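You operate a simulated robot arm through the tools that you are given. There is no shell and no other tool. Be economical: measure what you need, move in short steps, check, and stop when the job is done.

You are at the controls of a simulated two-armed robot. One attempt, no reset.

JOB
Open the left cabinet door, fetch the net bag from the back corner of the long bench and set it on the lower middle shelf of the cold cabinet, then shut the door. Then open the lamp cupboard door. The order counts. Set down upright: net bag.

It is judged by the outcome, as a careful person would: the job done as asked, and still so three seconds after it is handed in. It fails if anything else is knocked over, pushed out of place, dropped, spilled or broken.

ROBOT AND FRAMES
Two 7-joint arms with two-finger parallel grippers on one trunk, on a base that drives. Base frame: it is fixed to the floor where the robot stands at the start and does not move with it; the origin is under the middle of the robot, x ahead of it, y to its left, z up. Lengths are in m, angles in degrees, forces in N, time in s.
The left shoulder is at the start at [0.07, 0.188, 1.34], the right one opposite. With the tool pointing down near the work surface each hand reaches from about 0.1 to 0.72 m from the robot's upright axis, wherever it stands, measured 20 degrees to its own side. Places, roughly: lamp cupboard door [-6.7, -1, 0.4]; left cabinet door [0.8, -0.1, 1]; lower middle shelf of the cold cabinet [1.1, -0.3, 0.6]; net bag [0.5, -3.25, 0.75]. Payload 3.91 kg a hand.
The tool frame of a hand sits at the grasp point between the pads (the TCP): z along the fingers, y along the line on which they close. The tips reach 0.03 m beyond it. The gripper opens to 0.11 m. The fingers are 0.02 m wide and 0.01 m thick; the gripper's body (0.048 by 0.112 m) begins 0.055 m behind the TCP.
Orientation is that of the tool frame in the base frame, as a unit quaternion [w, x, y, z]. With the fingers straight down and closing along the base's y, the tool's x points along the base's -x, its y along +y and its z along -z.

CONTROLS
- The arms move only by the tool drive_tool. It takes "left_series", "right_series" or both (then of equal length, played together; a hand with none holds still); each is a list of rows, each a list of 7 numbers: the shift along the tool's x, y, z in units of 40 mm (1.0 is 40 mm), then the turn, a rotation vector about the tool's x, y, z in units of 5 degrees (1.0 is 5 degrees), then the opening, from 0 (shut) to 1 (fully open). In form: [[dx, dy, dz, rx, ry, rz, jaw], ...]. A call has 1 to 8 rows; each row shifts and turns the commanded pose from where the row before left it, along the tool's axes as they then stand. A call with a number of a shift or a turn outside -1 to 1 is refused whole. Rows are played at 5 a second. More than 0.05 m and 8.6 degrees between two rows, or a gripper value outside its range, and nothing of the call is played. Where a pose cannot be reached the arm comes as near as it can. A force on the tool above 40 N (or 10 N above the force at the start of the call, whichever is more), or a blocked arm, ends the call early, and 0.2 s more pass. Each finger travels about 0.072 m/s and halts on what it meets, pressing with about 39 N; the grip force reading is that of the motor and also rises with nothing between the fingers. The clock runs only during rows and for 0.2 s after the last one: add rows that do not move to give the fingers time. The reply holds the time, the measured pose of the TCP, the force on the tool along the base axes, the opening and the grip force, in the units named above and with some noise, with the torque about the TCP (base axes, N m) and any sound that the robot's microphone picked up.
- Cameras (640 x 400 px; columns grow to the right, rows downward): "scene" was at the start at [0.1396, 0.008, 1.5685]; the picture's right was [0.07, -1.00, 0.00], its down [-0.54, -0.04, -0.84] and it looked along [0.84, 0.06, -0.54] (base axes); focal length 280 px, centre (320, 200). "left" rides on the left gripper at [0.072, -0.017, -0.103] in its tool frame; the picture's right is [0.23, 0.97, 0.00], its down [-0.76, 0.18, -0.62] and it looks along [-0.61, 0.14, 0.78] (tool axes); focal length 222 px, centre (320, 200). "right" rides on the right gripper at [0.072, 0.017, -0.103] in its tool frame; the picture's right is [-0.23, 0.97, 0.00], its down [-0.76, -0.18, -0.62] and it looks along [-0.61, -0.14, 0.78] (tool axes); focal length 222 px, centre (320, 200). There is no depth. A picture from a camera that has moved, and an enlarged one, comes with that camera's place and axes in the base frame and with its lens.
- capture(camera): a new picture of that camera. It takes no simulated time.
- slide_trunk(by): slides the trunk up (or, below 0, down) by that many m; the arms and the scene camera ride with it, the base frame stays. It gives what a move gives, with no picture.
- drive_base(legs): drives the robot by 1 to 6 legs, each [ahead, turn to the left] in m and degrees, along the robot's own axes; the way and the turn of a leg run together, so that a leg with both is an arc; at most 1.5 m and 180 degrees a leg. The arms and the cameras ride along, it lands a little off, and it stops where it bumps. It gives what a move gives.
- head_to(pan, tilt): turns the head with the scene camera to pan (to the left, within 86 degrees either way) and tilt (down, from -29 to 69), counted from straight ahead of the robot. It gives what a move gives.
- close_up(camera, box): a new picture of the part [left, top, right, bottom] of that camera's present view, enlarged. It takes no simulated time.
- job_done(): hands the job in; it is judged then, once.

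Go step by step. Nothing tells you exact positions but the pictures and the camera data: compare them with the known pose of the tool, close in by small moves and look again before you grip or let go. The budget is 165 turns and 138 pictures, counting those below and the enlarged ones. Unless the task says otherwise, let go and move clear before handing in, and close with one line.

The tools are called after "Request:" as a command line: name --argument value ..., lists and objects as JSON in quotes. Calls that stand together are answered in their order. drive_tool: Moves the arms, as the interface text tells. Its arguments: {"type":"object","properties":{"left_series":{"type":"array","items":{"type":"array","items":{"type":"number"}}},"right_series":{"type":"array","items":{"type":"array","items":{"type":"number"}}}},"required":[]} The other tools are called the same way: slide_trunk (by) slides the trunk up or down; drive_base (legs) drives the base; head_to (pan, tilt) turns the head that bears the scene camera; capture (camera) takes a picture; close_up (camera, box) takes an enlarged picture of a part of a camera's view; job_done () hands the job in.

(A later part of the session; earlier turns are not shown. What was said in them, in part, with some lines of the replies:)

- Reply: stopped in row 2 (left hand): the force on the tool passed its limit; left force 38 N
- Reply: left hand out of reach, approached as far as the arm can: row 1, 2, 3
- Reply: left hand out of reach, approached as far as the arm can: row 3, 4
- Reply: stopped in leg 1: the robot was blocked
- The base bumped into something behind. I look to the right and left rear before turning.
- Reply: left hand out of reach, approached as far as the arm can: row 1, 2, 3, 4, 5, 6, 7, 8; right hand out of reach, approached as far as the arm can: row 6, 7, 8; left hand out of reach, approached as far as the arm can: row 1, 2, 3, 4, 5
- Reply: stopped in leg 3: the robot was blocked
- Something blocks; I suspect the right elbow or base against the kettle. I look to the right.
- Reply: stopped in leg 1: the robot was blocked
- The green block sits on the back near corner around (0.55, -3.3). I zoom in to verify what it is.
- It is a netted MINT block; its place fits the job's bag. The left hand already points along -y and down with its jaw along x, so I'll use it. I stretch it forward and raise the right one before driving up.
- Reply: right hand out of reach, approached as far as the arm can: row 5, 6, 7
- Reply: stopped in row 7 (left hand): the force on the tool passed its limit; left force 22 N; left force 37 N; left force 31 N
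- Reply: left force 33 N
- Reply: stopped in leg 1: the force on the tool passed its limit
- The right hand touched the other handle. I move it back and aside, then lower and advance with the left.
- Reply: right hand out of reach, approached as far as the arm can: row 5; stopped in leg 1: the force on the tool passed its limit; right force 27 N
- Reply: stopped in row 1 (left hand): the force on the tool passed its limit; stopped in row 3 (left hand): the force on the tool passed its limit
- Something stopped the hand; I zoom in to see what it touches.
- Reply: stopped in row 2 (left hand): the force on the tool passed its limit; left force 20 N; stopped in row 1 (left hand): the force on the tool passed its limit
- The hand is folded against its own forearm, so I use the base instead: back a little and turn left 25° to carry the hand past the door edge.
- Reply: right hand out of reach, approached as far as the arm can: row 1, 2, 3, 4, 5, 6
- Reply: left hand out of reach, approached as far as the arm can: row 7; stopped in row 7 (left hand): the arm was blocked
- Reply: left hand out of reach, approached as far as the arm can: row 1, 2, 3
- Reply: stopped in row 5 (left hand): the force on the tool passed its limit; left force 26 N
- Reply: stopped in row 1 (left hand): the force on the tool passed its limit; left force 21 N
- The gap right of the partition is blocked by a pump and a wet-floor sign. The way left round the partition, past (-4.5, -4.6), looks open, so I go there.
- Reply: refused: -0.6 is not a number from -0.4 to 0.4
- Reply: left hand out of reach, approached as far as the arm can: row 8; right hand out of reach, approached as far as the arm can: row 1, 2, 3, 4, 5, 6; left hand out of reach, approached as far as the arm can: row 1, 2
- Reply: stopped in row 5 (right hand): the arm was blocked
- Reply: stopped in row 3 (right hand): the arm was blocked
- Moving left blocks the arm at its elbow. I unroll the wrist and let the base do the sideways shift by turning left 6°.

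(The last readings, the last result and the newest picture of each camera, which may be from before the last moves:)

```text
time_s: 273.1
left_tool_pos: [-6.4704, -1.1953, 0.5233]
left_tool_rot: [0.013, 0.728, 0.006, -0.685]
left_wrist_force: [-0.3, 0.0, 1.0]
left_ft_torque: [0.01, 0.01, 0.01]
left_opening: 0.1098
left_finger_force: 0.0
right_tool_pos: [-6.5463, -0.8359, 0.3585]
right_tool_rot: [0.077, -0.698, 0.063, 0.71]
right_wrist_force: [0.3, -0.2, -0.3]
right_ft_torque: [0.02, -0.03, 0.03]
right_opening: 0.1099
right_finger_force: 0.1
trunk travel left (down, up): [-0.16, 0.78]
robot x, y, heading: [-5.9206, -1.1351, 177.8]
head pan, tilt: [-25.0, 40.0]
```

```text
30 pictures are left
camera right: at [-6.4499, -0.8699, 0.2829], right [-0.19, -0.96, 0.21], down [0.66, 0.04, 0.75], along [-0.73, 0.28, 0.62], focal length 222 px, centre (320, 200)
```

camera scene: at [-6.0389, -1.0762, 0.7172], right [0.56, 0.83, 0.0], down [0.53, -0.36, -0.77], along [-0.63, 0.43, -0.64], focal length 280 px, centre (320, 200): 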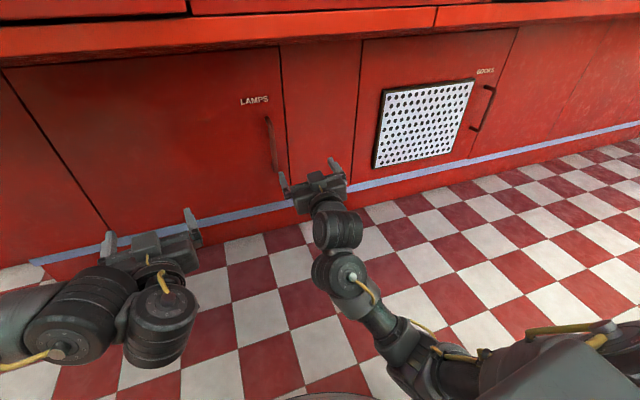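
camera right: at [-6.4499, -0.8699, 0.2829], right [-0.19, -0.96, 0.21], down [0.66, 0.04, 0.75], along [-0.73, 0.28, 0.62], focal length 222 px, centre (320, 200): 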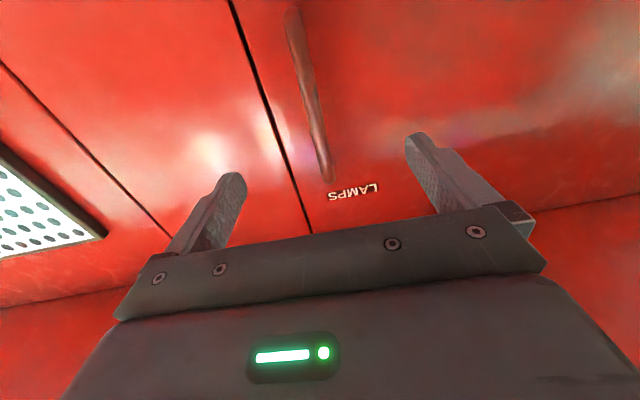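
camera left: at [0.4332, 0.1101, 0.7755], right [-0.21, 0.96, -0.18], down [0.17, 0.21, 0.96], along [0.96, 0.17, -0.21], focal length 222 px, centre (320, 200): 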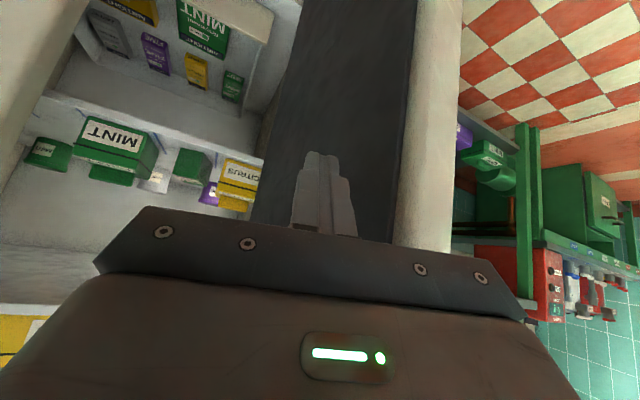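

The bar is now between the right fingers, 0.108 m ahead. I advance and close.

Request:
drive_tool --right_series '[[0, -0.1, 0.65, 0, 0, 0, 1], [0, -0.1, 0.65, 0, 0, 0, 1], [0, 0, 0.65, 0, 0, 0, 1], [0, 0, 0.6, 0, 0, 0, 1], [0, 0, 0, 0, 0, 0, 0], [0, 0, 0, 0, 0, 0, 0], [0, 0, 0, 0, 0, 0, 0], [0, 0, 0, 0, 0, 0, 0]]'

Request:
capture --camera "right"

```text
time_s: 274.4
left_tool_pos: [-6.4686, -1.193, 0.5232]
left_tool_rot: [0.013, 0.728, 0.005, -0.686]
left_wrist_force: [-0.2, 0.0, 0.4]
left_ft_torque: [0.01, 0.01, 0.02]
left_opening: 0.1099
left_finger_force: 0.1
right_tool_pos: [-6.643, -0.7984, 0.3578]
right_tool_rot: [0.082, -0.698, 0.07, 0.708]
right_wrist_force: [-0.2, -5.1, -0.4]
right_ft_torque: [-0.03, 0.03, 0.12]
right_opening: 0.0431
right_finger_force: 4.5
trunk travel left (down, up): [-0.16, 0.78]
robot x, y, heading: [-5.9177, -1.1354, 177.3]
head pan, tilt: [-25.0, 40.0]
stopped in row 6 (right hand): the force on the tool passed its limit (the readings are from after the stop); the commanded pose is now the measured one
```

```text
29 pictures are left
camera right: at [-6.5464, -0.8351, 0.2824], right [-0.2, -0.96, 0.21], down [0.66, 0.03, 0.75], along [-0.73, 0.29, 0.62], focal length 222 px, centre (320, 200)
```

right: 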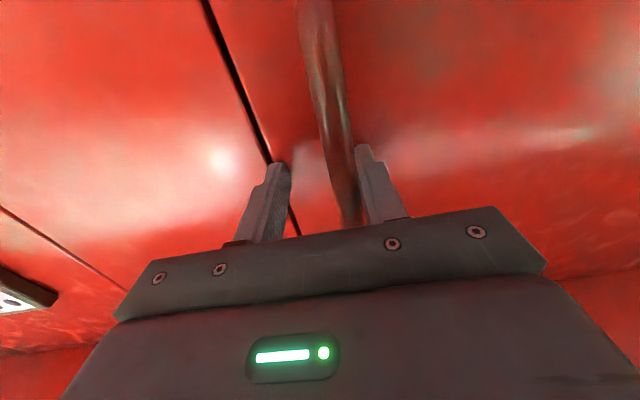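

One finger touched the bar first; I centre by 12 mm and finish closing.

Request:
drive_tool --right_series '[[0, 0.25, 0, 0, 0, 0, 0.4], [0, 0.05, 0, 0, 0, 0, 0.2], [0, 0, 0, 0, 0, 0, 0], [0, 0, 0, 0, 0, 0, 0], [0, 0, 0, 0, 0, 0, 0]]'

```text
time_s: 275.6
left_tool_pos: [-6.4701, -1.1938, 0.5232]
left_tool_rot: [0.011, 0.728, 0.004, -0.686]
left_wrist_force: [0.0, -0.5, -0.5]
left_ft_torque: [0.03, 0.0, -0.03]
left_opening: 0.11
left_finger_force: 0.0
right_tool_pos: [-6.6453, -0.8135, 0.3583]
right_tool_rot: [0.08, -0.698, 0.068, 0.708]
right_wrist_force: [-11.3, -31.5, -2.2]
right_ft_torque: [-0.94, 0.36, -0.4]
right_opening: 0.0136
right_finger_force: 45.0
trunk travel left (down, up): [-0.16, 0.78]
robot x, y, heading: [-5.9162, -1.1313, 177.5]
head pan, tilt: [-25.0, 40.0]
```

Gripped. I pull the door along its arc with the arm.

Request:
drive_tool --right_series '[[0, 0.15, -0.6, 0.5, 0, 0, 0], [0, 0.1, -0.68, 0.6, 0, 0, 0], [0, 0.1, -0.68, 0.6, 0, 0, 0], [0, 0.12, -0.68, 0.6, 0, 0, 0], [0, 0.12, -0.68, 0.6, 0, 0, 0]]'

Request:
capture --camera "scene"

```text
time_s: 276.2
left_tool_pos: [-6.469, -1.1934, 0.523]
left_tool_rot: [0.013, 0.728, 0.005, -0.685]
left_wrist_force: [0.5, -0.1, -0.4]
left_ft_torque: [-0.03, -0.01, -0.02]
left_opening: 0.1097
left_finger_force: 0.2
right_tool_pos: [-6.6087, -0.8264, 0.3578]
right_tool_rot: [0.113, -0.697, 0.085, 0.703]
right_wrist_force: [-4.4, -11.6, -14.7]
right_ft_torque: [-0.79, 0.95, -0.05]
right_opening: 0.0141
right_finger_force: 45.0
trunk travel left (down, up): [-0.16, 0.78]
robot x, y, heading: [-5.9169, -1.1351, 177.4]
head pan, tilt: [-25.0, 40.0]
stopped in row 2 (right hand): the force on the tool passed its limit (the readings are from after the stop); the commanded pose is now the measured one
```

```text
28 pictures are left
camera scene: at [-6.0444, -1.0915, 0.8678], right [0.46, 0.89, 0.0], down [0.57, -0.3, -0.77], along [-0.68, 0.35, -0.64], focal length 280 px, centre (320, 200)
```

scene: 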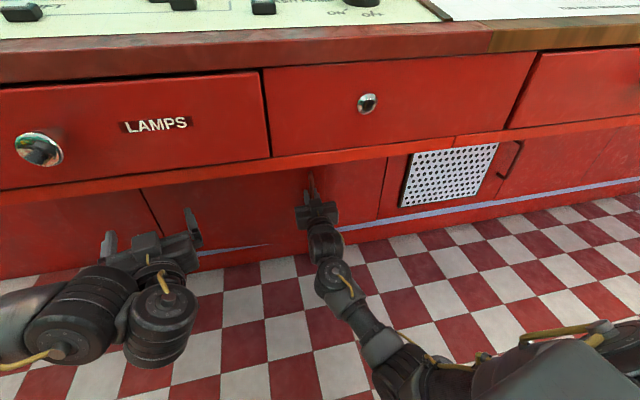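

The door has begun to open. I continue.

Request:
drive_tool --right_series '[[0, 0.1, -0.68, 0.5, 0, 0, 0], [0, 0.12, -0.68, 0.5, 0, 0, 0], [0, 0.14, -0.68, 0.5, 0, 0, 0], [0, 0.16, -0.68, 0.5, 0, 0, 0], [0, 0.18, -0.68, 0.5, 0, 0, 0]]'

```text
time_s: 276.5
left_tool_pos: [-6.4691, -1.1951, 0.5232]
left_tool_rot: [0.013, 0.728, 0.006, -0.685]
left_wrist_force: [-1.2, 0.2, 0.4]
left_ft_torque: [0.01, -0.01, -0.01]
left_opening: 0.1104
left_finger_force: 0.0
right_tool_pos: [-6.6072, -0.8264, 0.3601]
right_tool_rot: [0.118, -0.699, 0.082, 0.701]
right_wrist_force: [-1.9, -2.1, -12.8]
right_ft_torque: [-1.24, -0.4, -0.01]
right_opening: 0.0145
right_finger_force: 44.7
trunk travel left (down, up): [-0.16, 0.78]
robot x, y, heading: [-5.9192, -1.1394, 177.2]
head pan, tilt: [-25.0, 40.0]
stopped in row 1 (right hand): the force on the tool passed its limit (the readings are from after the stop); the commanded pose is now the measured one
```

The arm stalls, so I pull with the base instead: slowly back with a slight left turn.

Request:
drive_base --legs '[[-0.1, 3]]'

Request:
capture --camera "right"

```text
time_s: 277.7
left_tool_pos: [-6.3754, -1.2235, 0.5238]
left_tool_rot: [0.03, 0.728, 0.024, -0.684]
left_wrist_force: [-0.3, 0.0, 0.4]
left_ft_torque: [0.01, 0.0, 0.01]
left_opening: 0.1101
left_finger_force: 0.0
right_tool_pos: [-6.5349, -0.8683, 0.3615]
right_tool_rot: [0.097, -0.7, 0.061, 0.705]
right_wrist_force: [-0.6, -0.9, -1.6]
right_ft_torque: [-1.08, -0.24, 0.0]
right_opening: 0.0143
right_finger_force: 45.1
trunk travel left (down, up): [-0.16, 0.78]
robot x, y, heading: [-5.8293, -1.1378, -179.4]
head pan, tilt: [-25.0, 40.0]
stopped in leg 1: the force on the tool passed its limit (the readings are from after the stop); the commanded pose is now the measured one
```

```text
27 pictures are left
camera right: at [-6.438, -0.904, 0.2854], right [-0.21, -0.96, 0.18], down [0.65, 0.0, 0.76], along [-0.73, 0.28, 0.62], focal length 222 px, centre (320, 200)
```

right: 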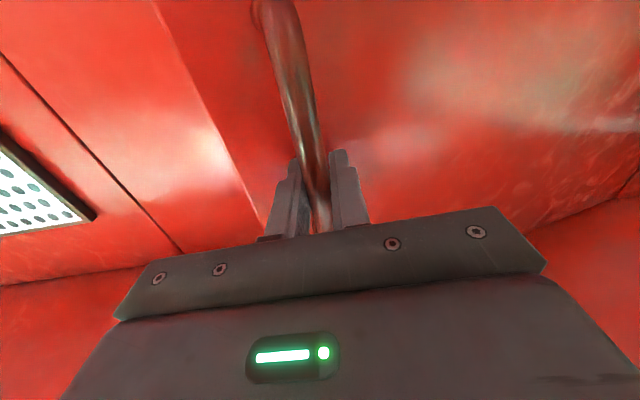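

Door about 16° open and the hinge model fits. I go on with base arcs.

Request:
drive_base --legs '[[-0.09, 5.5]]'

Request:
drive_base --legs '[[-0.06, 5]]'

Request:
capture --camera "scene"

```text
time_s: 278.8
left_tool_pos: [-6.2906, -1.2638, 0.5225]
left_tool_rot: [0.057, 0.726, 0.053, -0.684]
left_wrist_force: [0.4, 0.1, 0.0]
left_ft_torque: [-0.01, -0.01, -0.01]
left_opening: 0.1101
left_finger_force: 0.1
right_tool_pos: [-6.479, -0.9167, 0.3606]
right_tool_rot: [0.072, -0.701, 0.04, 0.708]
right_wrist_force: [-0.5, 1.2, 1.1]
right_ft_torque: [-1.03, 0.05, 0.01]
right_opening: 0.0144
right_finger_force: 44.5
trunk travel left (down, up): [-0.16, 0.78]
robot x, y, heading: [-5.7545, -1.1345, -175.0]
head pan, tilt: [-25.0, 40.0]
stopped in leg 1: the force on the tool passed its limit (the readings are from after the stop); the commanded pose is now the measured one
```

```text
time_s: 279.8
left_tool_pos: [-6.2396, -1.2925, 0.5231]
left_tool_rot: [0.078, 0.724, 0.075, -0.681]
left_wrist_force: [-0.3, 0.3, 1.0]
left_ft_torque: [0.01, 0.01, 0.01]
left_opening: 0.1101
left_finger_force: 0.0
right_tool_pos: [-6.446, -0.95, 0.3602]
right_tool_rot: [0.055, -0.701, 0.025, 0.711]
right_wrist_force: [0.7, 0.7, 0.8]
right_ft_torque: [-1.02, -0.08, -0.02]
right_opening: 0.0145
right_finger_force: 44.6
trunk travel left (down, up): [-0.16, 0.78]
robot x, y, heading: [-5.7115, -1.1258, -171.8]
head pan, tilt: [-25.0, 40.0]
stopped in leg 1: the force on the tool passed its limit (the readings are from after the stop); the commanded pose is now the measured one
```

```text
26 pictures are left
camera scene: at [-5.8415, -1.1088, 0.8674], right [0.29, 0.96, 0.0], down [0.62, -0.19, -0.77], along [-0.73, 0.22, -0.64], focal length 280 px, centre (320, 200)
```

scene: 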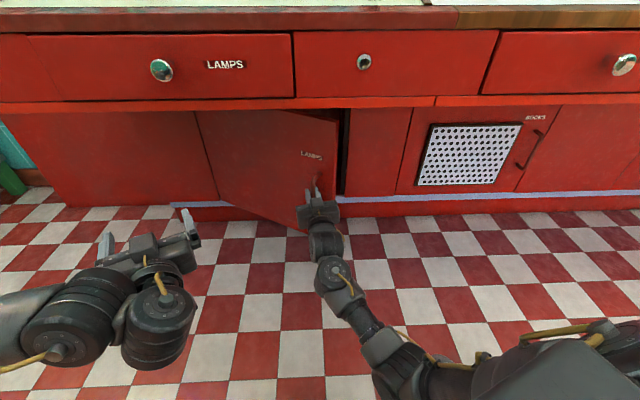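

About 31° open. Another arc.

Request:
drive_base --legs '[[-0.06, 7]]'

Request:
drive_base --legs '[[-0.04, 7]]'

Request:
capture --camera "scene"

```text
time_s: 280.6
left_tool_pos: [-6.2123, -1.309, 0.5219]
left_tool_rot: [0.093, 0.722, 0.09, -0.679]
left_wrist_force: [-0.1, 0.2, -0.3]
left_ft_torque: [0.0, 0.0, 0.01]
left_opening: 0.1103
left_finger_force: 0.2
right_tool_pos: [-6.4333, -0.9678, 0.3615]
right_tool_rot: [0.044, -0.7, 0.016, 0.712]
right_wrist_force: [-0.4, -0.5, -0.3]
right_ft_torque: [-1.01, 0.22, -0.02]
right_opening: 0.0143
right_finger_force: 45.0
trunk travel left (down, up): [-0.16, 0.78]
robot x, y, heading: [-5.6917, -1.1268, -169.8]
head pan, tilt: [-25.0, 40.0]
stopped in leg 1: the force on the tool passed its limit (the readings are from after the stop); the commanded pose is now the measured one
```

```text
time_s: 281.4
left_tool_pos: [-6.2002, -1.3214, 0.5209]
left_tool_rot: [0.101, 0.722, 0.099, -0.678]
left_wrist_force: [0.0, -0.4, -0.4]
left_ft_torque: [0.01, -0.01, 0.01]
left_opening: 0.1099
left_finger_force: 0.1
right_tool_pos: [-6.4278, -0.977, 0.3609]
right_tool_rot: [0.043, -0.699, 0.017, 0.714]
right_wrist_force: [-0.6, -1.1, -2.3]
right_ft_torque: [-0.96, 0.35, 0.0]
right_opening: 0.014
right_finger_force: 45.3
trunk travel left (down, up): [-0.16, 0.78]
robot x, y, heading: [-5.6828, -1.1218, -168.5]
head pan, tilt: [-25.0, 40.0]
stopped in leg 1: the force on the tool passed its limit (the readings are from after the stop); the commanded pose is now the measured one
```

```text
25 pictures are left
camera scene: at [-5.8139, -1.1112, 0.8673], right [0.23, 0.97, 0.0], down [0.63, -0.15, -0.77], along [-0.74, 0.18, -0.64], focal length 280 px, centre (320, 200)
```

scene: 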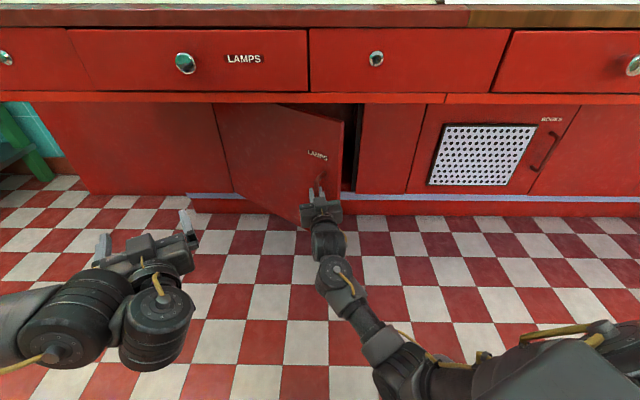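

About 36° open and the grip pivot is at its limit. I let go, back off, move right past the edge and go in behind the door.

Request:
drive_tool --right_series '[[0, 0, 0, 0, 0, 0, 0.35], [0, 0, 0, 0, 0, 0, 0.5], [0, 0, -0.7, 0, 0, 0, 0.5], [0, 0, -0.9, 0, 0, 0, 0.5], [0, 0, -0.9, 0, 0, 0, 0.3]]'

Request:
drive_tool --right_series '[[0, -0.9, 0, 0, 0, 0, 0], [0, -0.9, 0, 0, 0, 0, 0], [0, -0.9, 0, 0, 0, 0, 0], [0, -0.9, 0, 0, 0, 0, 0]]'

Request:
capture --camera "scene"

```text
time_s: 282.7
left_tool_pos: [-6.2004, -1.3212, 0.5195]
left_tool_rot: [0.1, 0.722, 0.099, -0.678]
left_wrist_force: [-0.8, 0.2, 0.4]
left_ft_torque: [0.01, -0.01, -0.01]
left_opening: 0.11
left_finger_force: 0.2
right_tool_pos: [-6.3777, -0.9433, 0.451]
right_tool_rot: [0.089, -0.625, -0.012, 0.775]
right_wrist_force: [0.8, -0.5, -0.5]
right_ft_torque: [0.01, -0.01, 0.02]
right_opening: 0.033
right_finger_force: 0.1
trunk travel left (down, up): [-0.16, 0.78]
robot x, y, heading: [-5.6833, -1.1272, -168.6]
head pan, tilt: [-25.0, 40.0]
stopped in row 5 (right hand): the arm was blocked; the commanded pose is now the measured one
```

```text
time_s: 283.7
left_tool_pos: [-6.1989, -1.3212, 0.523]
left_tool_rot: [0.101, 0.721, 0.099, -0.678]
left_wrist_force: [-0.2, 0.1, -0.3]
left_ft_torque: [-0.04, 0.02, -0.04]
left_opening: 0.1098
left_finger_force: 0.0
right_tool_pos: [-6.3572, -0.8042, 0.4663]
right_tool_rot: [0.084, -0.63, -0.01, 0.772]
right_wrist_force: [0.2, -0.3, -0.2]
right_ft_torque: [0.01, -0.03, -0.03]
right_opening: 0.0001
right_finger_force: 38.0
trunk travel left (down, up): [-0.16, 0.78]
robot x, y, heading: [-5.6817, -1.1244, -168.4]
head pan, tilt: [-25.0, 40.0]
```

```text
24 pictures are left
camera scene: at [-5.8139, -1.1114, 0.8673], right [0.23, 0.97, 0.0], down [0.63, -0.15, -0.77], along [-0.74, 0.18, -0.64], focal length 280 px, centre (320, 200)
```

scene: 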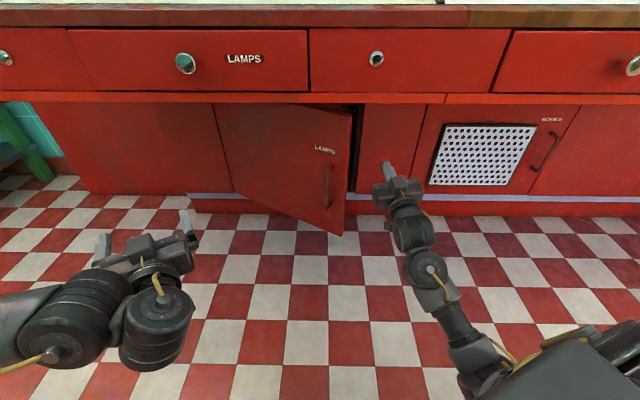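

The right hand is at the gap. I go forward behind the door, then sweep left by turning the base.

Request:
drive_tool --right_series '[[0.25, 0, 0.8, 0, 0, 0, 0], [0.25, 0, 0.8, 0, 0, 0, 0], [0.25, 0, 0.8, 0, 0, 0, 0], [0.25, 0.2, 0.8, 0, 0, 0, 0]]'

Request:
drive_base --legs '[[0, 14]]'

Request:
capture --camera "scene"

```text
time_s: 284.7
left_tool_pos: [-6.199, -1.3204, 0.5223]
left_tool_rot: [0.101, 0.722, 0.099, -0.678]
left_wrist_force: [-0.1, -0.5, -0.2]
left_ft_torque: [-0.01, -0.02, 0.0]
left_opening: 0.1099
left_finger_force: 0.1
right_tool_pos: [-6.491, -0.7943, 0.453]
right_tool_rot: [0.085, -0.629, -0.009, 0.773]
right_wrist_force: [-0.1, 0.1, 0.3]
right_ft_torque: [-0.02, 0.04, -0.02]
right_opening: 0.0
right_finger_force: 38.2
trunk travel left (down, up): [-0.16, 0.78]
robot x, y, heading: [-5.6829, -1.1244, -168.6]
head pan, tilt: [-25.0, 40.0]
```

```text
time_s: 285.5
left_tool_pos: [-6.1923, -1.3402, 0.5213]
left_tool_rot: [0.114, 0.72, 0.112, -0.675]
left_wrist_force: [0.5, 0.5, 0.6]
left_ft_torque: [0.0, 0.02, 0.01]
left_opening: 0.1103
left_finger_force: 0.0
right_tool_pos: [-6.5037, -0.8153, 0.4526]
right_tool_rot: [0.079, -0.629, -0.013, 0.773]
right_wrist_force: [0.9, 1.3, 1.0]
right_ft_torque: [0.06, -0.03, 0.1]
right_opening: 0.0001
right_finger_force: 37.7
trunk travel left (down, up): [-0.16, 0.78]
robot x, y, heading: [-5.6806, -1.1263, -166.6]
head pan, tilt: [-25.0, 40.0]
stopped in leg 1: the force on the tool passed its limit (the readings are from after the stop); the commanded pose is now the measured one
```

```text
23 pictures are left
camera scene: at [-5.8139, -1.1156, 0.8674], right [0.2, 0.98, 0.0], down [0.63, -0.13, -0.77], along [-0.75, 0.15, -0.64], focal length 280 px, centre (320, 200)
```

scene: 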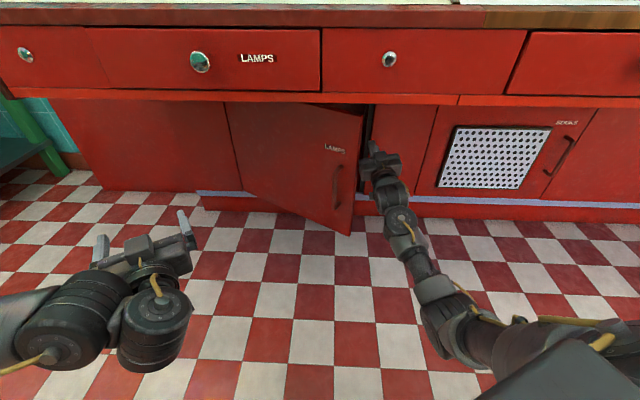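

The hand touches the door edge. I push gently with the arm along the opening arc.

Request:
drive_tool --right_series '[[0, 0.4, -0.2, 0, 0, 0, 0], [0, 0.5, -0.3, 0, 0, 0, 0], [0, 0.5, -0.3, 0, 0, 0, 0], [0, 0.5, -0.3, 0, 0, 0, 0], [0, 0.5, -0.2, 0, 0, 0, 0], [0, 0.5, -0.2, 0, 0, 0, 0]]'

Request:
capture --camera "scene"

```text
time_s: 286.0
left_tool_pos: [-6.191, -1.3394, 0.523]
left_tool_rot: [0.114, 0.719, 0.112, -0.676]
left_wrist_force: [-0.2, -0.7, 0.2]
left_ft_torque: [0.0, 0.0, 0.04]
left_opening: 0.11
left_finger_force: 0.0
right_tool_pos: [-6.494, -0.8221, 0.4524]
right_tool_rot: [0.086, -0.627, -0.007, 0.775]
right_wrist_force: [5.7, 6.9, 5.0]
right_ft_torque: [-0.03, -0.42, 0.59]
right_opening: 0.0
right_finger_force: 38.0
trunk travel left (down, up): [-0.16, 0.78]
robot x, y, heading: [-5.6782, -1.1228, -166.9]
head pan, tilt: [-25.0, 40.0]
stopped in row 2 (right hand): the force on the tool passed its limit (the readings are from after the stop); the commanded pose is now the measured one
```

```text
22 pictures are left
camera scene: at [-5.8128, -1.1146, 0.8675], right [0.21, 0.98, 0.0], down [0.63, -0.13, -0.77], along [-0.75, 0.16, -0.64], focal length 280 px, centre (320, 200)
```

scene: 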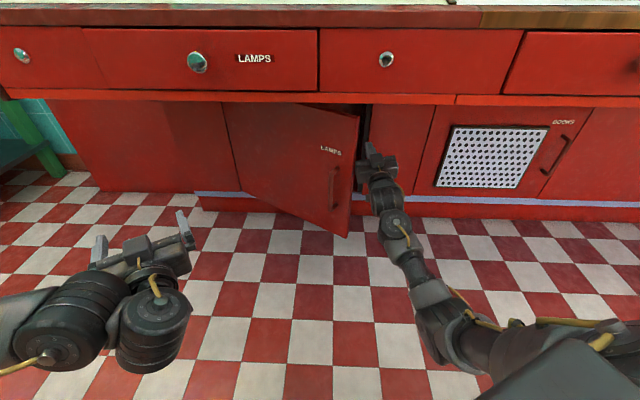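

The door resists fast pushes, so I push slowly with small steps.

Request:
drive_tool --right_series '[[0, 0.2, -0.12, 0, 0, 0, 0], [0, 0.2, -0.12, 0, 0, 0, 0], [0, 0.2, -0.12, 0, 0, 0, 0], [0, 0.2, -0.12, 0, 0, 0, 0], [0, 0.2, -0.12, 0, 0, 0, 0], [0, 0.2, -0.12, 0, 0, 0, 0], [0, 0.2, -0.12, 0, 0, 0, 0], [0, 0.2, -0.12, 0, 0, 0, 0]]'

```text
time_s: 286.5
left_tool_pos: [-6.1918, -1.3373, 0.5222]
left_tool_rot: [0.113, 0.719, 0.111, -0.676]
left_wrist_force: [0.0, 0.8, -0.1]
left_ft_torque: [-0.01, 0.02, 0.0]
left_opening: 0.1101
left_finger_force: 0.0
right_tool_pos: [-6.4863, -0.8271, 0.4511]
right_tool_rot: [0.092, -0.624, -0.002, 0.776]
right_wrist_force: [5.8, 5.9, 5.1]
right_ft_torque: [-0.04, -0.42, 0.59]
right_opening: 0.0
right_finger_force: 38.0
trunk travel left (down, up): [-0.16, 0.78]
robot x, y, heading: [-5.6837, -1.1236, -167.3]
head pan, tilt: [-25.0, 40.0]
stopped in row 2 (right hand): the force on the tool passed its limit (the readings are from after the stop); the commanded pose is now the measured one
```

I check with the right camera what is in contact.

Request:
capture --camera "right"

Request:
close_up --camera "scene" --box '[290, 90, 470, 270]'

```text
21 pictures are left
camera right: at [-6.4023, -0.8439, 0.356], right [-0.09, -0.99, 0.11], down [0.78, 0.0, 0.62], along [-0.61, 0.14, 0.78], focal length 222 px, centre (320, 200)
```

right: 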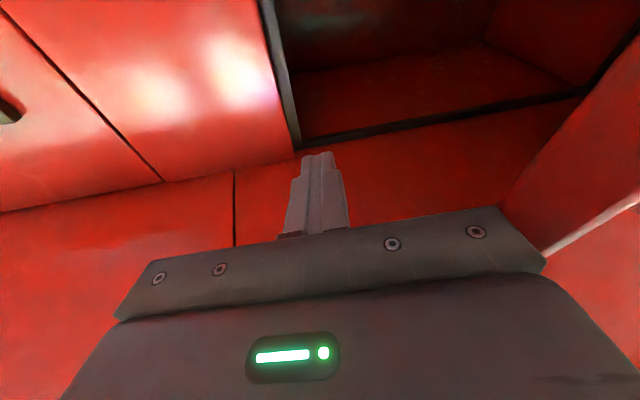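

```text
2.22 times, centred on (380, 180) of scene
camera zoom: at [-5.8124, -1.1138, 0.8674], right [0.21, 0.98, 0.0], down [0.63, -0.14, -0.77], along [-0.75, 0.16, -0.64], focal length 623 px, centre (187, 244)
```

zoom: 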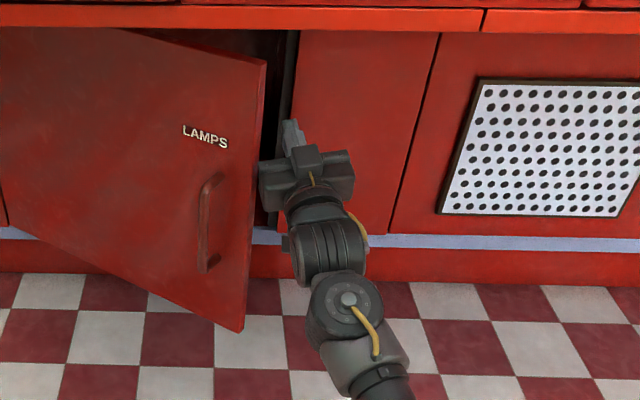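

The gripper's corner bears on the door's inner face. I push square to the face instead: equal parts back and left.

Request:
drive_tool --right_series '[[0, 0.2, -0.25, 0, 0, 0, 0], [0, 0.2, -0.25, 0, 0, 0, 0], [0, 0.2, -0.25, 0, 0, 0, 0], [0, 0.2, -0.25, 0, 0, 0, 0], [0, 0.2, -0.25, 0, 0, 0, 0], [0, 0.2, -0.25, 0, 0, 0, 0], [0, 0.2, -0.2, 0, 0, 0, 0], [0, 0.2, -0.2, 0, 0, 0, 0]]'

Request:
capture --camera "scene"

```text
time_s: 288.3
left_tool_pos: [-6.1906, -1.3379, 0.5223]
left_tool_rot: [0.112, 0.72, 0.11, -0.676]
left_wrist_force: [-0.4, -0.9, 0.1]
left_ft_torque: [0.0, -0.03, 0.02]
left_opening: 0.1098
left_finger_force: 0.0
right_tool_pos: [-6.4192, -0.8995, 0.4251]
right_tool_rot: [0.09, -0.625, -0.004, 0.775]
right_wrist_force: [-0.1, 0.6, -0.8]
right_ft_torque: [0.01, 0.0, -0.02]
right_opening: 0.0
right_finger_force: 37.6
trunk travel left (down, up): [-0.16, 0.78]
robot x, y, heading: [-5.6824, -1.1195, -167.2]
head pan, tilt: [-25.0, 40.0]
```

```text
19 pictures are left
camera scene: at [-5.8131, -1.1141, 0.8674], right [0.21, 0.98, 0.0], down [0.63, -0.14, -0.77], along [-0.75, 0.16, -0.64], focal length 280 px, centre (320, 200)
```

scene: 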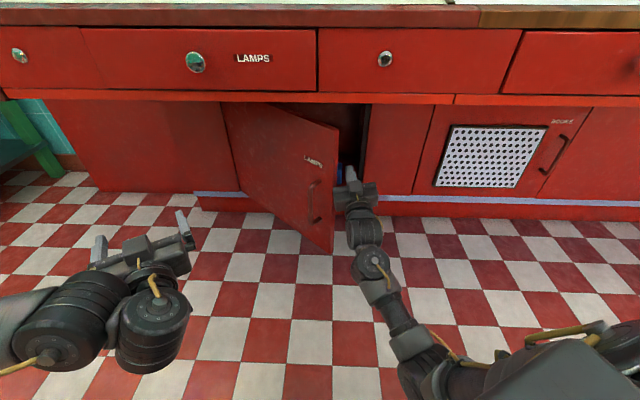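

It works: about 42° now. I go on pushing with a bit more leftward share.

Request:
drive_tool --right_series '[[0, 0.25, -0.13, 0, 0, 0, 0], [0, 0.25, -0.13, 0, 0, 0, 0], [0, 0.25, -0.12, 0, 0, 0, 0], [0, 0.25, -0.12, 0, 0, 0, 0], [0, 0.25, -0.1, 0, 0, 0, 0], [0, 0.25, -0.1, 0, 0, 0, 0], [0, 0.25, -0.08, 0, 0, 0, 0], [0, 0.25, -0.08, 0, 0, 0, 0]]'

Request:
capture --camera "scene"

```text
time_s: 290.3
left_tool_pos: [-6.1914, -1.3368, 0.5214]
left_tool_rot: [0.111, 0.72, 0.11, -0.677]
left_wrist_force: [-0.9, -0.1, 0.4]
left_ft_torque: [-0.02, 0.02, -0.02]
left_opening: 0.1102
left_finger_force: 0.0
right_tool_pos: [-6.4101, -0.9423, 0.4265]
right_tool_rot: [0.132, -0.602, -0.031, 0.787]
right_wrist_force: [-0.8, 0.1, 0.4]
right_ft_torque: [0.02, 0.02, -0.04]
right_opening: 0.0
right_finger_force: 38.1
trunk travel left (down, up): [-0.16, 0.78]
robot x, y, heading: [-5.682, -1.1265, -167.1]
head pan, tilt: [-25.0, 40.0]
stopped in row 8 (right hand): the arm was blocked; the commanded pose is now the measured one
```

```text
18 pictures are left
camera scene: at [-5.8121, -1.115, 0.8667], right [0.21, 0.98, 0.0], down [0.63, -0.13, -0.77], along [-0.75, 0.16, -0.64], focal length 280 px, centre (320, 200)
```

scene: 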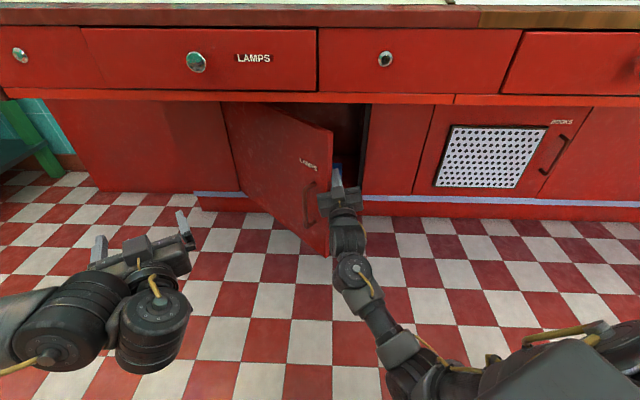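

The arm's elbow limits again; now the base turns left to carry the hand against the door.

Request:
drive_base --legs '[[-0.02, 8]]'

Request:
drive_base --legs '[[0, 8]]'

Request:
drive_base --legs '[[0, 8]]'

Request:
capture --camera "scene"

```text
time_s: 291.1
left_tool_pos: [-6.186, -1.3437, 0.5217]
left_tool_rot: [0.117, 0.72, 0.115, -0.675]
left_wrist_force: [-0.2, -0.4, -0.5]
left_ft_torque: [-0.02, -0.01, -0.01]
left_opening: 0.1099
left_finger_force: 0.0
right_tool_pos: [-6.4098, -0.943, 0.427]
right_tool_rot: [0.133, -0.603, -0.027, 0.787]
right_wrist_force: [0.0, -0.3, -0.2]
right_ft_torque: [0.01, 0.0, 0.0]
right_opening: 0.0
right_finger_force: 38.0
trunk travel left (down, up): [-0.16, 0.78]
robot x, y, heading: [-5.6759, -1.1213, -166.7]
head pan, tilt: [-25.0, 40.0]
stopped in leg 1: the force on the tool passed its limit (the readings are from after the stop); the commanded pose is now the measured one
```

```text
time_s: 291.8
left_tool_pos: [-6.1836, -1.3476, 0.5197]
left_tool_rot: [0.12, 0.719, 0.119, -0.674]
left_wrist_force: [-0.5, 0.7, 0.3]
left_ft_torque: [0.02, 0.02, 0.0]
left_opening: 0.1101
left_finger_force: 0.1
right_tool_pos: [-6.4088, -0.9418, 0.4275]
right_tool_rot: [0.134, -0.602, -0.023, 0.786]
right_wrist_force: [1.1, 0.4, -0.2]
right_ft_torque: [-0.05, -0.06, 0.06]
right_opening: 0.0
right_finger_force: 37.4
trunk travel left (down, up): [-0.16, 0.78]
robot x, y, heading: [-5.682, -1.1251, -166.0]
head pan, tilt: [-25.0, 40.0]
stopped in leg 1: the force on the tool passed its limit (the readings are from after the stop); the commanded pose is now the measured one
```

```text
time_s: 292.5
left_tool_pos: [-6.1815, -1.3519, 0.5217]
left_tool_rot: [0.123, 0.718, 0.121, -0.674]
left_wrist_force: [0.0, 0.0, 1.2]
left_ft_torque: [-0.02, 0.04, 0.01]
left_opening: 0.11
left_finger_force: 0.0
right_tool_pos: [-6.4104, -0.9409, 0.4279]
right_tool_rot: [0.138, -0.602, -0.019, 0.786]
right_wrist_force: [1.4, -0.3, 2.8]
right_ft_torque: [-0.08, -0.13, 0.09]
right_opening: 0.0002
right_finger_force: 37.5
trunk travel left (down, up): [-0.16, 0.78]
robot x, y, heading: [-5.6806, -1.1226, -165.3]
head pan, tilt: [-25.0, 40.0]
stopped in leg 1: the force on the tool passed its limit (the readings are from after the stop); the commanded pose is now the measured one
```

```text
17 pictures are left
camera scene: at [-5.8099, -1.117, 0.8674], right [0.18, 0.98, 0.0], down [0.63, -0.12, -0.77], along [-0.75, 0.14, -0.64], focal length 280 px, centre (320, 200)
```

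scene: 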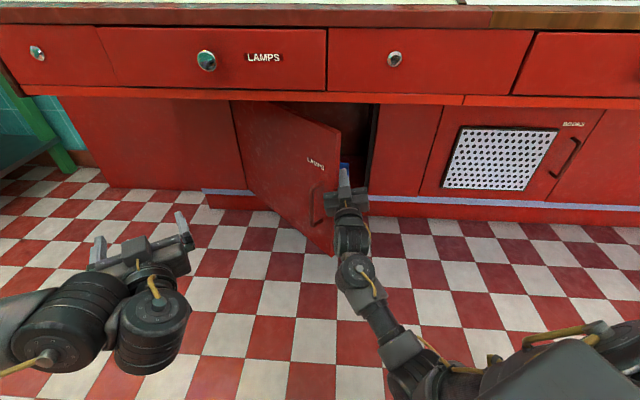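

Base pushes are too abrupt. I move the hand right by 0.15, turn the base left 11° to regain arm room, then push gently with the arm.

Request:
drive_tool --right_series '[[0, -0.9, 0, 0, 0, 0, 0], [0, -0.9, 0, 0, 0, 0.3, 0], [0, -0.9, 0.3, 0, 0, 0.5, 0], [0, -0.9, 0.3, 0, 0, 0.5, 0], [0, -0.3, 0.3, 0, 0, 0, 0]]'

Request:
drive_base --legs '[[0, 10.5]]'

Request:
drive_tool --right_series '[[0, 0.25, -0.1, 0, 0, 0, 0], [0, 0.25, -0.1, 0, 0, 0, 0], [0, 0.25, -0.1, 0, 0, 0, 0], [0, 0.25, -0.1, 0, 0, 0, 0], [0, 0.25, -0.1, 0, 0, 0, 0], [0, 0.25, -0.1, 0, 0, 0, 0], [0, 0.25, -0.1, 0, 0, 0, 0], [0, 0.25, -0.1, 0, 0, 0, 0]]'

Request:
capture --camera "scene"

```text
time_s: 293.7
left_tool_pos: [-6.1809, -1.3524, 0.5208]
left_tool_rot: [0.122, 0.719, 0.12, -0.674]
left_wrist_force: [-0.5, -0.5, -0.3]
left_ft_torque: [-0.01, 0.03, -0.01]
left_opening: 0.1101
left_finger_force: 0.0
right_tool_pos: [-6.4163, -0.7865, 0.4609]
right_tool_rot: [0.091, -0.603, 0.015, 0.792]
right_wrist_force: [0.1, 0.3, -0.4]
right_ft_torque: [0.01, -0.02, 0.02]
right_opening: 0.0
right_finger_force: 37.7
trunk travel left (down, up): [-0.16, 0.78]
robot x, y, heading: [-5.6783, -1.1256, -165.6]
head pan, tilt: [-25.0, 40.0]
```

```text
time_s: 294.8
left_tool_pos: [-6.132, -1.4401, 0.522]
left_tool_rot: [0.183, 0.705, 0.185, -0.66]
left_wrist_force: [-0.1, 0.0, 0.1]
left_ft_torque: [-0.01, -0.03, 0.0]
left_opening: 0.1096
left_finger_force: 0.2
right_tool_pos: [-6.4653, -0.9264, 0.4622]
right_tool_rot: [0.02, -0.601, -0.04, 0.798]
right_wrist_force: [0.3, 0.2, -0.2]
right_ft_torque: [0.01, -0.01, -0.01]
right_opening: 0.0
right_finger_force: 37.9
trunk travel left (down, up): [-0.16, 0.78]
robot x, y, heading: [-5.6761, -1.1208, -155.3]
head pan, tilt: [-25.0, 40.0]
```

```text
time_s: 296.6
left_tool_pos: [-6.1329, -1.4399, 0.5215]
left_tool_rot: [0.183, 0.704, 0.186, -0.661]
left_wrist_force: [-1.6, -0.8, -0.4]
left_ft_torque: [0.04, -0.01, -0.01]
left_opening: 0.1104
left_finger_force: 0.1
right_tool_pos: [-6.4337, -1.0028, 0.4452]
right_tool_rot: [0.02, -0.601, -0.04, 0.798]
right_wrist_force: [-0.3, -0.5, -0.2]
right_ft_torque: [0.01, -0.01, -0.02]
right_opening: 0.0001
right_finger_force: 37.7
trunk travel left (down, up): [-0.16, 0.78]
robot x, y, heading: [-5.679, -1.1217, -155.2]
head pan, tilt: [-25.0, 40.0]
```

```text
16 pictures are left
camera scene: at [-5.8086, -1.1409, 0.8674], right [0.0, 1.0, 0.0], down [0.64, 0.0, -0.77], along [-0.77, 0.0, -0.64], focal length 280 px, centre (320, 200)
```

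scene: 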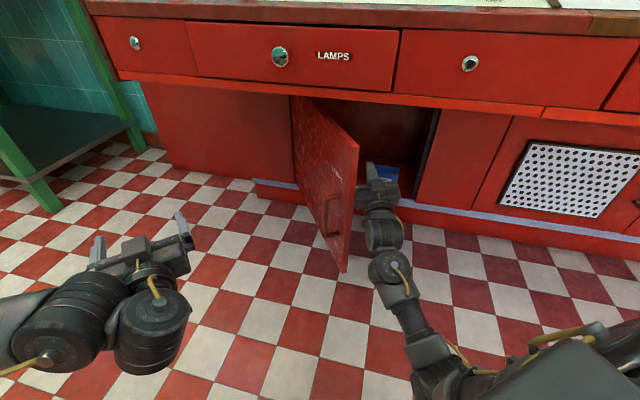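

Very good, about 65° now with the inside visible. I keep pushing.

Request:
drive_tool --right_series '[[0, 0.28, -0.03, 0, 0, 0, 0], [0, 0.28, -0.03, 0, 0, 0, 0], [0, 0.28, -0.03, 0, 0, 0, 0], [0, 0.28, 0, 0, 0, 0, 0], [0, 0.28, 0, 0, 0, 0, 0], [0, 0.28, 0, 0, 0, 0, 0], [0, 0.28, 0, 0, 0, 0, 0], [0, 0.28, 0, 0, 0, 0, 0]]'

Request:
drive_tool --right_series '[[0, 0.28, 0, 0, 0, 0, 0], [0, 0.28, 0, 0, 0, 0, 0], [0, 0.28, 0, 0, 0, 0, 0], [0, 0.28, 0, 0, 0, 0, 0], [0, 0.28, 0, 0, 0, 0, 0], [0, 0.28, 0, 0, 0, 0, 0]]'

Request:
capture --camera "scene"

```text
time_s: 298.4
left_tool_pos: [-6.1297, -1.4405, 0.5257]
left_tool_rot: [0.183, 0.703, 0.187, -0.662]
left_wrist_force: [0.2, 0.2, -1.0]
left_ft_torque: [-0.01, 0.0, -0.01]
left_opening: 0.11
left_finger_force: 0.0
right_tool_pos: [-6.4317, -1.0872, 0.4501]
right_tool_rot: [0.026, -0.592, -0.041, 0.804]
right_wrist_force: [-0.2, -0.4, -0.6]
right_ft_torque: [0.01, 0.03, -0.03]
right_opening: 0.0
right_finger_force: 38.1
trunk travel left (down, up): [-0.16, 0.78]
robot x, y, heading: [-5.6774, -1.1218, -155.4]
head pan, tilt: [-25.0, 40.0]
```

```text
time_s: 299.8
left_tool_pos: [-6.1317, -1.4391, 0.5226]
left_tool_rot: [0.184, 0.704, 0.187, -0.66]
left_wrist_force: [0.2, 0.2, -0.1]
left_ft_torque: [-0.01, -0.02, -0.02]
left_opening: 0.11
left_finger_force: 0.1
right_tool_pos: [-6.4273, -1.1609, 0.43]
right_tool_rot: [0.018, -0.602, -0.042, 0.797]
right_wrist_force: [-0.3, 0.9, 0.0]
right_ft_torque: [-0.01, 0.01, -0.01]
right_opening: 0.0
right_finger_force: 37.8
trunk travel left (down, up): [-0.16, 0.78]
robot x, y, heading: [-5.6809, -1.1226, -155.3]
head pan, tilt: [-25.0, 40.0]
```

```text
15 pictures are left
camera scene: at [-5.8086, -1.141, 0.867], right [0.0, 1.0, 0.0], down [0.64, 0.0, -0.77], along [-0.77, 0.0, -0.64], focal length 280 px, centre (320, 200)
```

scene: 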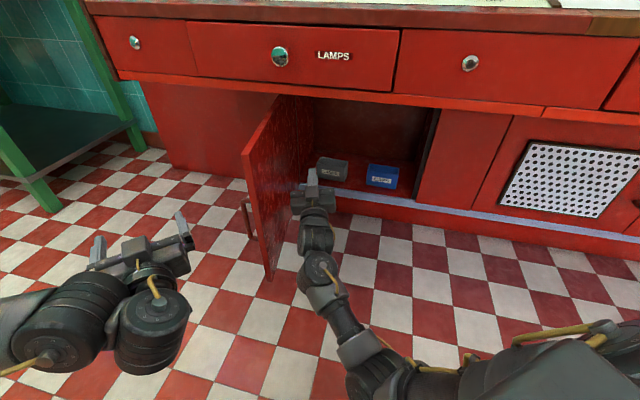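

About 80° open with the lamps visible. A little more, then I clear the hand.

Request:
drive_tool --right_series '[[0, 0.28, 0, 0, 0, 0, 0], [0, 0.28, 0, 0, 0, 0, 0], [0, 0.28, 0, 0, 0, 0, 0], [0, 0.28, 0, 0, 0, 0, 0], [0, -0.5, 0, 0, 0, 0, 0], [0, -0.9, -0.3, 0, 0, 0, 0], [0, -0.9, -0.5, 0, 0, 0, 0]]'

Request:
drive_base --legs '[[-0.3, 0]]'

Request:
capture --camera "scene"

```text
time_s: 301.6
left_tool_pos: [-6.1257, -1.4425, 0.5305]
left_tool_rot: [0.181, 0.7, 0.188, -0.665]
left_wrist_force: [0.3, -1.2, 0.6]
left_ft_torque: [-0.03, -0.01, 0.03]
left_opening: 0.11
left_finger_force: 0.0
right_tool_pos: [-6.3971, -1.1193, 0.4567]
right_tool_rot: [0.013, -0.587, -0.035, 0.809]
right_wrist_force: [-0.1, -0.7, 0.1]
right_ft_torque: [0.01, 0.01, 0.03]
right_opening: 0.0
right_finger_force: 38.4
trunk travel left (down, up): [-0.16, 0.78]
robot x, y, heading: [-5.6767, -1.1236, -155.3]
head pan, tilt: [-25.0, 40.0]
stopped in row 7 (right hand): the arm was blocked; the commanded pose is now the measured one
```

```text
time_s: 303.7
left_tool_pos: [-5.8537, -1.3147, 0.5312]
left_tool_rot: [0.181, 0.7, 0.189, -0.664]
left_wrist_force: [0.8, -0.4, -0.4]
left_ft_torque: [0.02, 0.02, 0.01]
left_opening: 0.1097
left_finger_force: 0.1
right_tool_pos: [-6.1238, -0.9948, 0.4583]
right_tool_rot: [0.013, -0.586, -0.035, 0.809]
right_wrist_force: [-0.1, -0.3, -0.5]
right_ft_torque: [0.02, 0.05, 0.01]
right_opening: 0.0
right_finger_force: 37.7
trunk travel left (down, up): [-0.16, 0.78]
robot x, y, heading: [-5.4079, -0.9979, -155.1]
head pan, tilt: [-25.0, 40.0]
```

```text
14 pictures are left
camera scene: at [-5.5259, -1.0187, 0.8729], right [0.0, 1.0, 0.0], down [0.63, 0.0, -0.77], along [-0.77, 0.01, -0.63], focal length 280 px, centre (320, 200)
```

scene: 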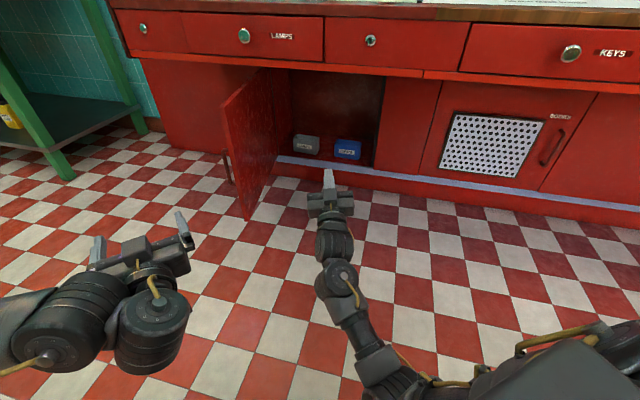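

The lamp cupboard stands wide open and the hands are clear. Before handing in I want to check the cold cabinet's reading, so I raise the trunk and go a little north for a line of sight.

Request:
drive_base --legs '[[-0.2, 0], [0, -115], [1.2, 0]]'

Request:
slide_trunk --by 0.4

Request:
slide_trunk --by 0.3

Request:
head_to --pan -80 --tilt 5

Request:
capture --camera "scene"

```text
time_s: 315.8
left_tool_pos: [-5.3015, 0.8271, 0.5287]
left_tool_rot: [-0.466, 0.533, -0.492, -0.507]
left_wrist_force: [0.1, 1.0, -0.3]
left_ft_torque: [-0.02, -0.02, -0.03]
left_opening: 0.11
left_finger_force: 0.1
right_tool_pos: [-4.8936, 0.9335, 0.4595]
right_tool_rot: [0.693, -0.34, 0.478, 0.42]
right_wrist_force: [-0.3, 0.2, 0.8]
right_ft_torque: [-0.04, -0.01, -0.03]
right_opening: 0.0001
right_finger_force: 38.2
trunk travel left (down, up): [-0.16, 0.78]
robot x, y, heading: [-5.2074, 0.2887, 89.0]
head pan, tilt: [-25.0, 40.0]
```

```text
time_s: 319.6
left_tool_pos: [-5.2962, 0.8313, 0.9219]
left_tool_rot: [-0.46, 0.533, -0.496, -0.507]
left_wrist_force: [0.3, -0.2, 0.6]
left_ft_torque: [0.0, 0.02, 0.01]
left_opening: 0.1099
left_finger_force: 0.1
right_tool_pos: [-4.8909, 0.9363, 0.8466]
right_tool_rot: [0.689, -0.341, 0.484, 0.419]
right_wrist_force: [0.1, -0.4, 0.2]
right_ft_torque: [0.0, 0.02, 0.0]
right_opening: 0.0
right_finger_force: 37.3
trunk travel left (down, up): [-0.56, 0.38]
robot x, y, heading: [-5.2075, 0.2862, 89.1]
head pan, tilt: [-25.0, 40.0]
```

```text
time_s: 322.6
left_tool_pos: [-5.2972, 0.8319, 1.2206]
left_tool_rot: [-0.46, 0.533, -0.497, -0.507]
left_wrist_force: [-0.3, -0.7, 0.9]
left_ft_torque: [0.02, 0.03, -0.01]
left_opening: 0.11
left_finger_force: 0.1
right_tool_pos: [-4.8908, 0.9373, 1.1475]
right_tool_rot: [0.69, -0.34, 0.483, 0.419]
right_wrist_force: [0.2, 0.7, 0.3]
right_ft_torque: [0.03, 0.0, 0.0]
right_opening: 0.0002
right_finger_force: 38.0
trunk travel left (down, up): [-0.86, 0.08]
robot x, y, heading: [-5.2095, 0.2822, 89.2]
head pan, tilt: [-25.0, 40.0]
```

```text
time_s: 323.8
left_tool_pos: [-5.297, 0.831, 1.2209]
left_tool_rot: [-0.461, 0.532, -0.497, -0.507]
left_wrist_force: [-1.1, -1.0, 0.3]
left_ft_torque: [0.02, -0.01, -0.04]
left_opening: 0.1101
left_finger_force: 0.0
right_tool_pos: [-4.8915, 0.9364, 1.1467]
right_tool_rot: [0.689, -0.341, 0.483, 0.42]
right_wrist_force: [0.8, -0.5, -0.2]
right_ft_torque: [0.0, 0.01, -0.01]
right_opening: 0.0001
right_finger_force: 37.5
trunk travel left (down, up): [-0.86, 0.08]
robot x, y, heading: [-5.2069, 0.283, 89.1]
head pan, tilt: [-80.0, 5.0]
```

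```text
13 pictures are left
camera scene: at [-5.1151, 0.3522, 1.6231], right [0.16, -0.99, 0.0], down [-0.09, -0.01, -1.0], along [0.98, 0.16, -0.09], focal length 280 px, centre (320, 200)
```

scene: 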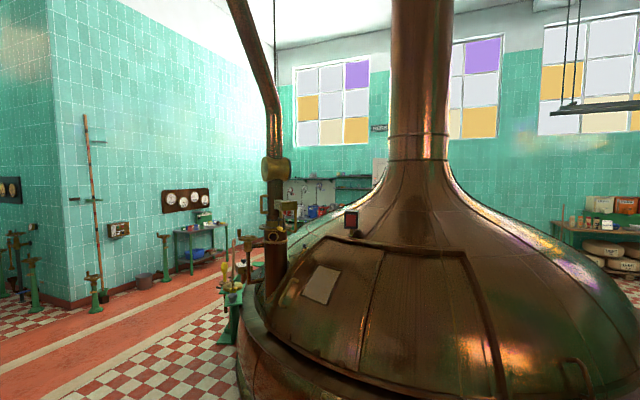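

The cabinet's left strip peeks past the dome near (377, 178); I zoom on it.

Request:
close_up --camera "scene" --box '[364, 154, 396, 194]'

```text
10.00 times, centred on (380, 174) of scene
camera zoom: at [-5.1151, 0.3522, 1.6231], right [0.16, -0.99, 0.0], down [-0.09, -0.01, -1.0], along [0.98, 0.16, -0.09], focal length 2805 px, centre (-280, 460)
```

zoom: 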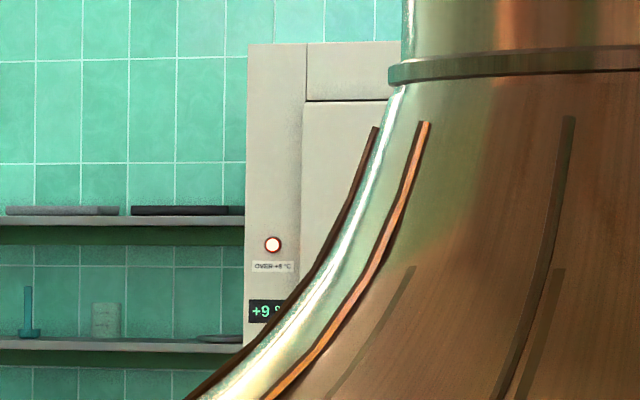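

The cabinet is recovering by itself, +9 °C now with the lamp still lit. I'd rather leave it under its limit, so I pass time by shuttling over the clear stretch I just drove.

Request:
drive_base --legs '[[-1.0, 0], [1.0, 0], [-1.0, 0], [1.0, 0], [-1.0, 0], [1.0, 0]]'

Request:
drive_base --legs '[[-1.0, 0], [1.0, 0], [-1.0, 0], [1.0, 0], [-1.0, 0], [1.0, 0]]'

Request:
drive_base --legs '[[-1.0, 0], [1.0, 0], [-1.0, 0], [1.0, 0], [-1.0, 0], [1.0, 0]]'

Request:
close_up --camera "scene" --box '[360, 150, 400, 200]'

```text
time_s: 352.9
left_tool_pos: [-5.3158, 0.8199, 1.2225]
left_tool_rot: [-0.455, 0.538, -0.492, -0.512]
left_wrist_force: [0.4, 0.6, 0.2]
left_ft_torque: [-0.04, 0.01, 0.0]
left_opening: 0.1101
left_finger_force: 0.0
right_tool_pos: [-4.9127, 0.9331, 1.1477]
right_tool_rot: [0.684, -0.345, 0.481, 0.426]
right_wrist_force: [-0.7, 0.0, 0.7]
right_ft_torque: [0.0, -0.02, 0.01]
right_opening: 0.0001
right_finger_force: 37.6
trunk travel left (down, up): [-0.86, 0.08]
robot x, y, heading: [-5.2139, 0.2774, 90.1]
head pan, tilt: [-80.0, 5.0]
```

```text
time_s: 382.0
left_tool_pos: [-5.3524, 0.8448, 1.2219]
left_tool_rot: [-0.448, 0.545, -0.482, -0.519]
left_wrist_force: [0.4, 1.2, 0.0]
left_ft_torque: [0.01, -0.02, 0.02]
left_opening: 0.11
left_finger_force: 0.1
right_tool_pos: [-4.9523, 0.9709, 1.1464]
right_tool_rot: [0.678, -0.353, 0.474, 0.437]
right_wrist_force: [0.2, 1.3, 0.8]
right_ft_torque: [-0.01, 0.02, 0.04]
right_opening: 0.0001
right_finger_force: 37.9
trunk travel left (down, up): [-0.86, 0.08]
robot x, y, heading: [-5.2326, 0.3039, 92.0]
head pan, tilt: [-80.0, 5.0]
```

```text
time_s: 411.1
left_tool_pos: [-5.3511, 0.8346, 1.2217]
left_tool_rot: [-0.447, 0.546, -0.483, -0.519]
left_wrist_force: [0.4, 0.0, -0.2]
left_ft_torque: [-0.01, 0.02, -0.04]
left_opening: 0.1102
left_finger_force: 0.0
right_tool_pos: [-4.9522, 0.9614, 1.1466]
right_tool_rot: [0.677, -0.353, 0.474, 0.438]
right_wrist_force: [0.1, -0.4, 0.7]
right_ft_torque: [0.02, 0.0, 0.0]
right_opening: 0.0
right_finger_force: 37.4
trunk travel left (down, up): [-0.86, 0.08]
robot x, y, heading: [-5.2344, 0.2947, 92.3]
head pan, tilt: [-80.0, 5.0]
```

```text
8.00 times, centred on (380, 175) of scene
camera zoom: at [-5.1454, 0.3655, 1.6232], right [0.21, -0.98, 0.0], down [-0.09, -0.02, -1.0], along [0.97, 0.21, -0.09], focal length 2244 px, centre (-160, 400)
```

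zoom: 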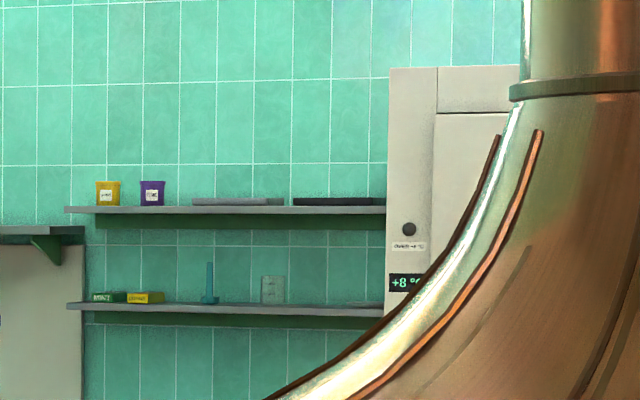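

The cabinet is down to +8 °C and the red lamp is out. A last look at the lamp cupboard door.

Request:
head_to --pan 86 --tilt 30

Request:
drive_base --legs '[[0, 50]]'

Request:
capture --camera "scene"

```text
time_s: 413.6
left_tool_pos: [-5.3522, 0.8336, 1.222]
left_tool_rot: [-0.447, 0.546, -0.483, -0.519]
left_wrist_force: [-0.1, -0.6, -0.8]
left_ft_torque: [-0.01, 0.01, 0.0]
left_opening: 0.11
left_finger_force: 0.1
right_tool_pos: [-4.9513, 0.961, 1.1481]
right_tool_rot: [0.677, -0.354, 0.474, 0.438]
right_wrist_force: [0.4, -0.2, 0.7]
right_ft_torque: [0.03, -0.01, 0.0]
right_opening: 0.0002
right_finger_force: 37.4
trunk travel left (down, up): [-0.86, 0.08]
robot x, y, heading: [-5.232, 0.2979, 92.2]
head pan, tilt: [85.9, 30.0]
```

```text
time_s: 416.2
left_tool_pos: [-5.7244, 0.5483, 1.2217]
left_tool_rot: [-0.184, 0.699, -0.205, -0.66]
left_wrist_force: [-0.1, -0.8, -0.4]
left_ft_torque: [0.01, -0.01, 0.01]
left_opening: 0.1101
left_finger_force: 0.1
right_tool_pos: [-5.5673, 0.9371, 1.1471]
right_tool_rot: [0.426, -0.522, 0.278, 0.685]
right_wrist_force: [-0.8, 0.2, 0.1]
right_ft_torque: [0.01, 0.0, 0.0]
right_opening: 0.0
right_finger_force: 37.8
trunk travel left (down, up): [-0.86, 0.08]
robot x, y, heading: [-5.2313, 0.2915, 142.7]
head pan, tilt: [85.9, 30.0]
```

```text
10 pictures are left
camera scene: at [-5.3329, 0.2595, 1.5828], right [-0.75, 0.66, 0.0], down [0.33, 0.37, -0.87], along [-0.57, -0.65, -0.5], focal length 280 px, centre (320, 200)
```

scene: 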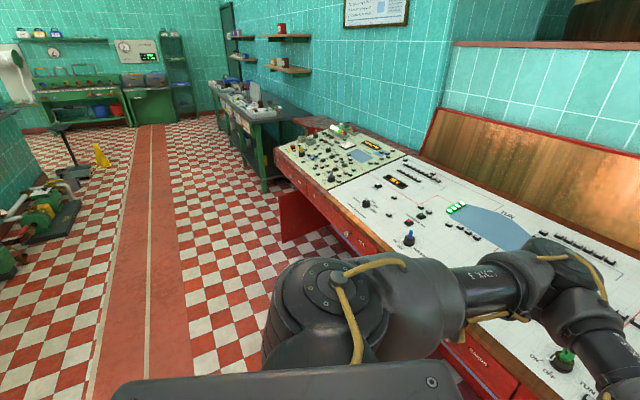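

The lamp cupboard door is seen standing open, the cold cabinet is shut with the bag upright inside, and both hands are clear. Handing in.

Request:
job_done

```text
The job is handed in.
```

The net bag stands upright on the lower middle shelf, the left cabinet door is shut, and the lamp cupboard door stands open. The cold cabinet warmed to +10 °C while its door was open and set off its over +8 °C lamp; it was back to +8 °C with the lamp out before I handed in. On the way, an elbow touched the copper kettle and the right hand touched the other cabinet door and its handle; I saw nothing moved by either.
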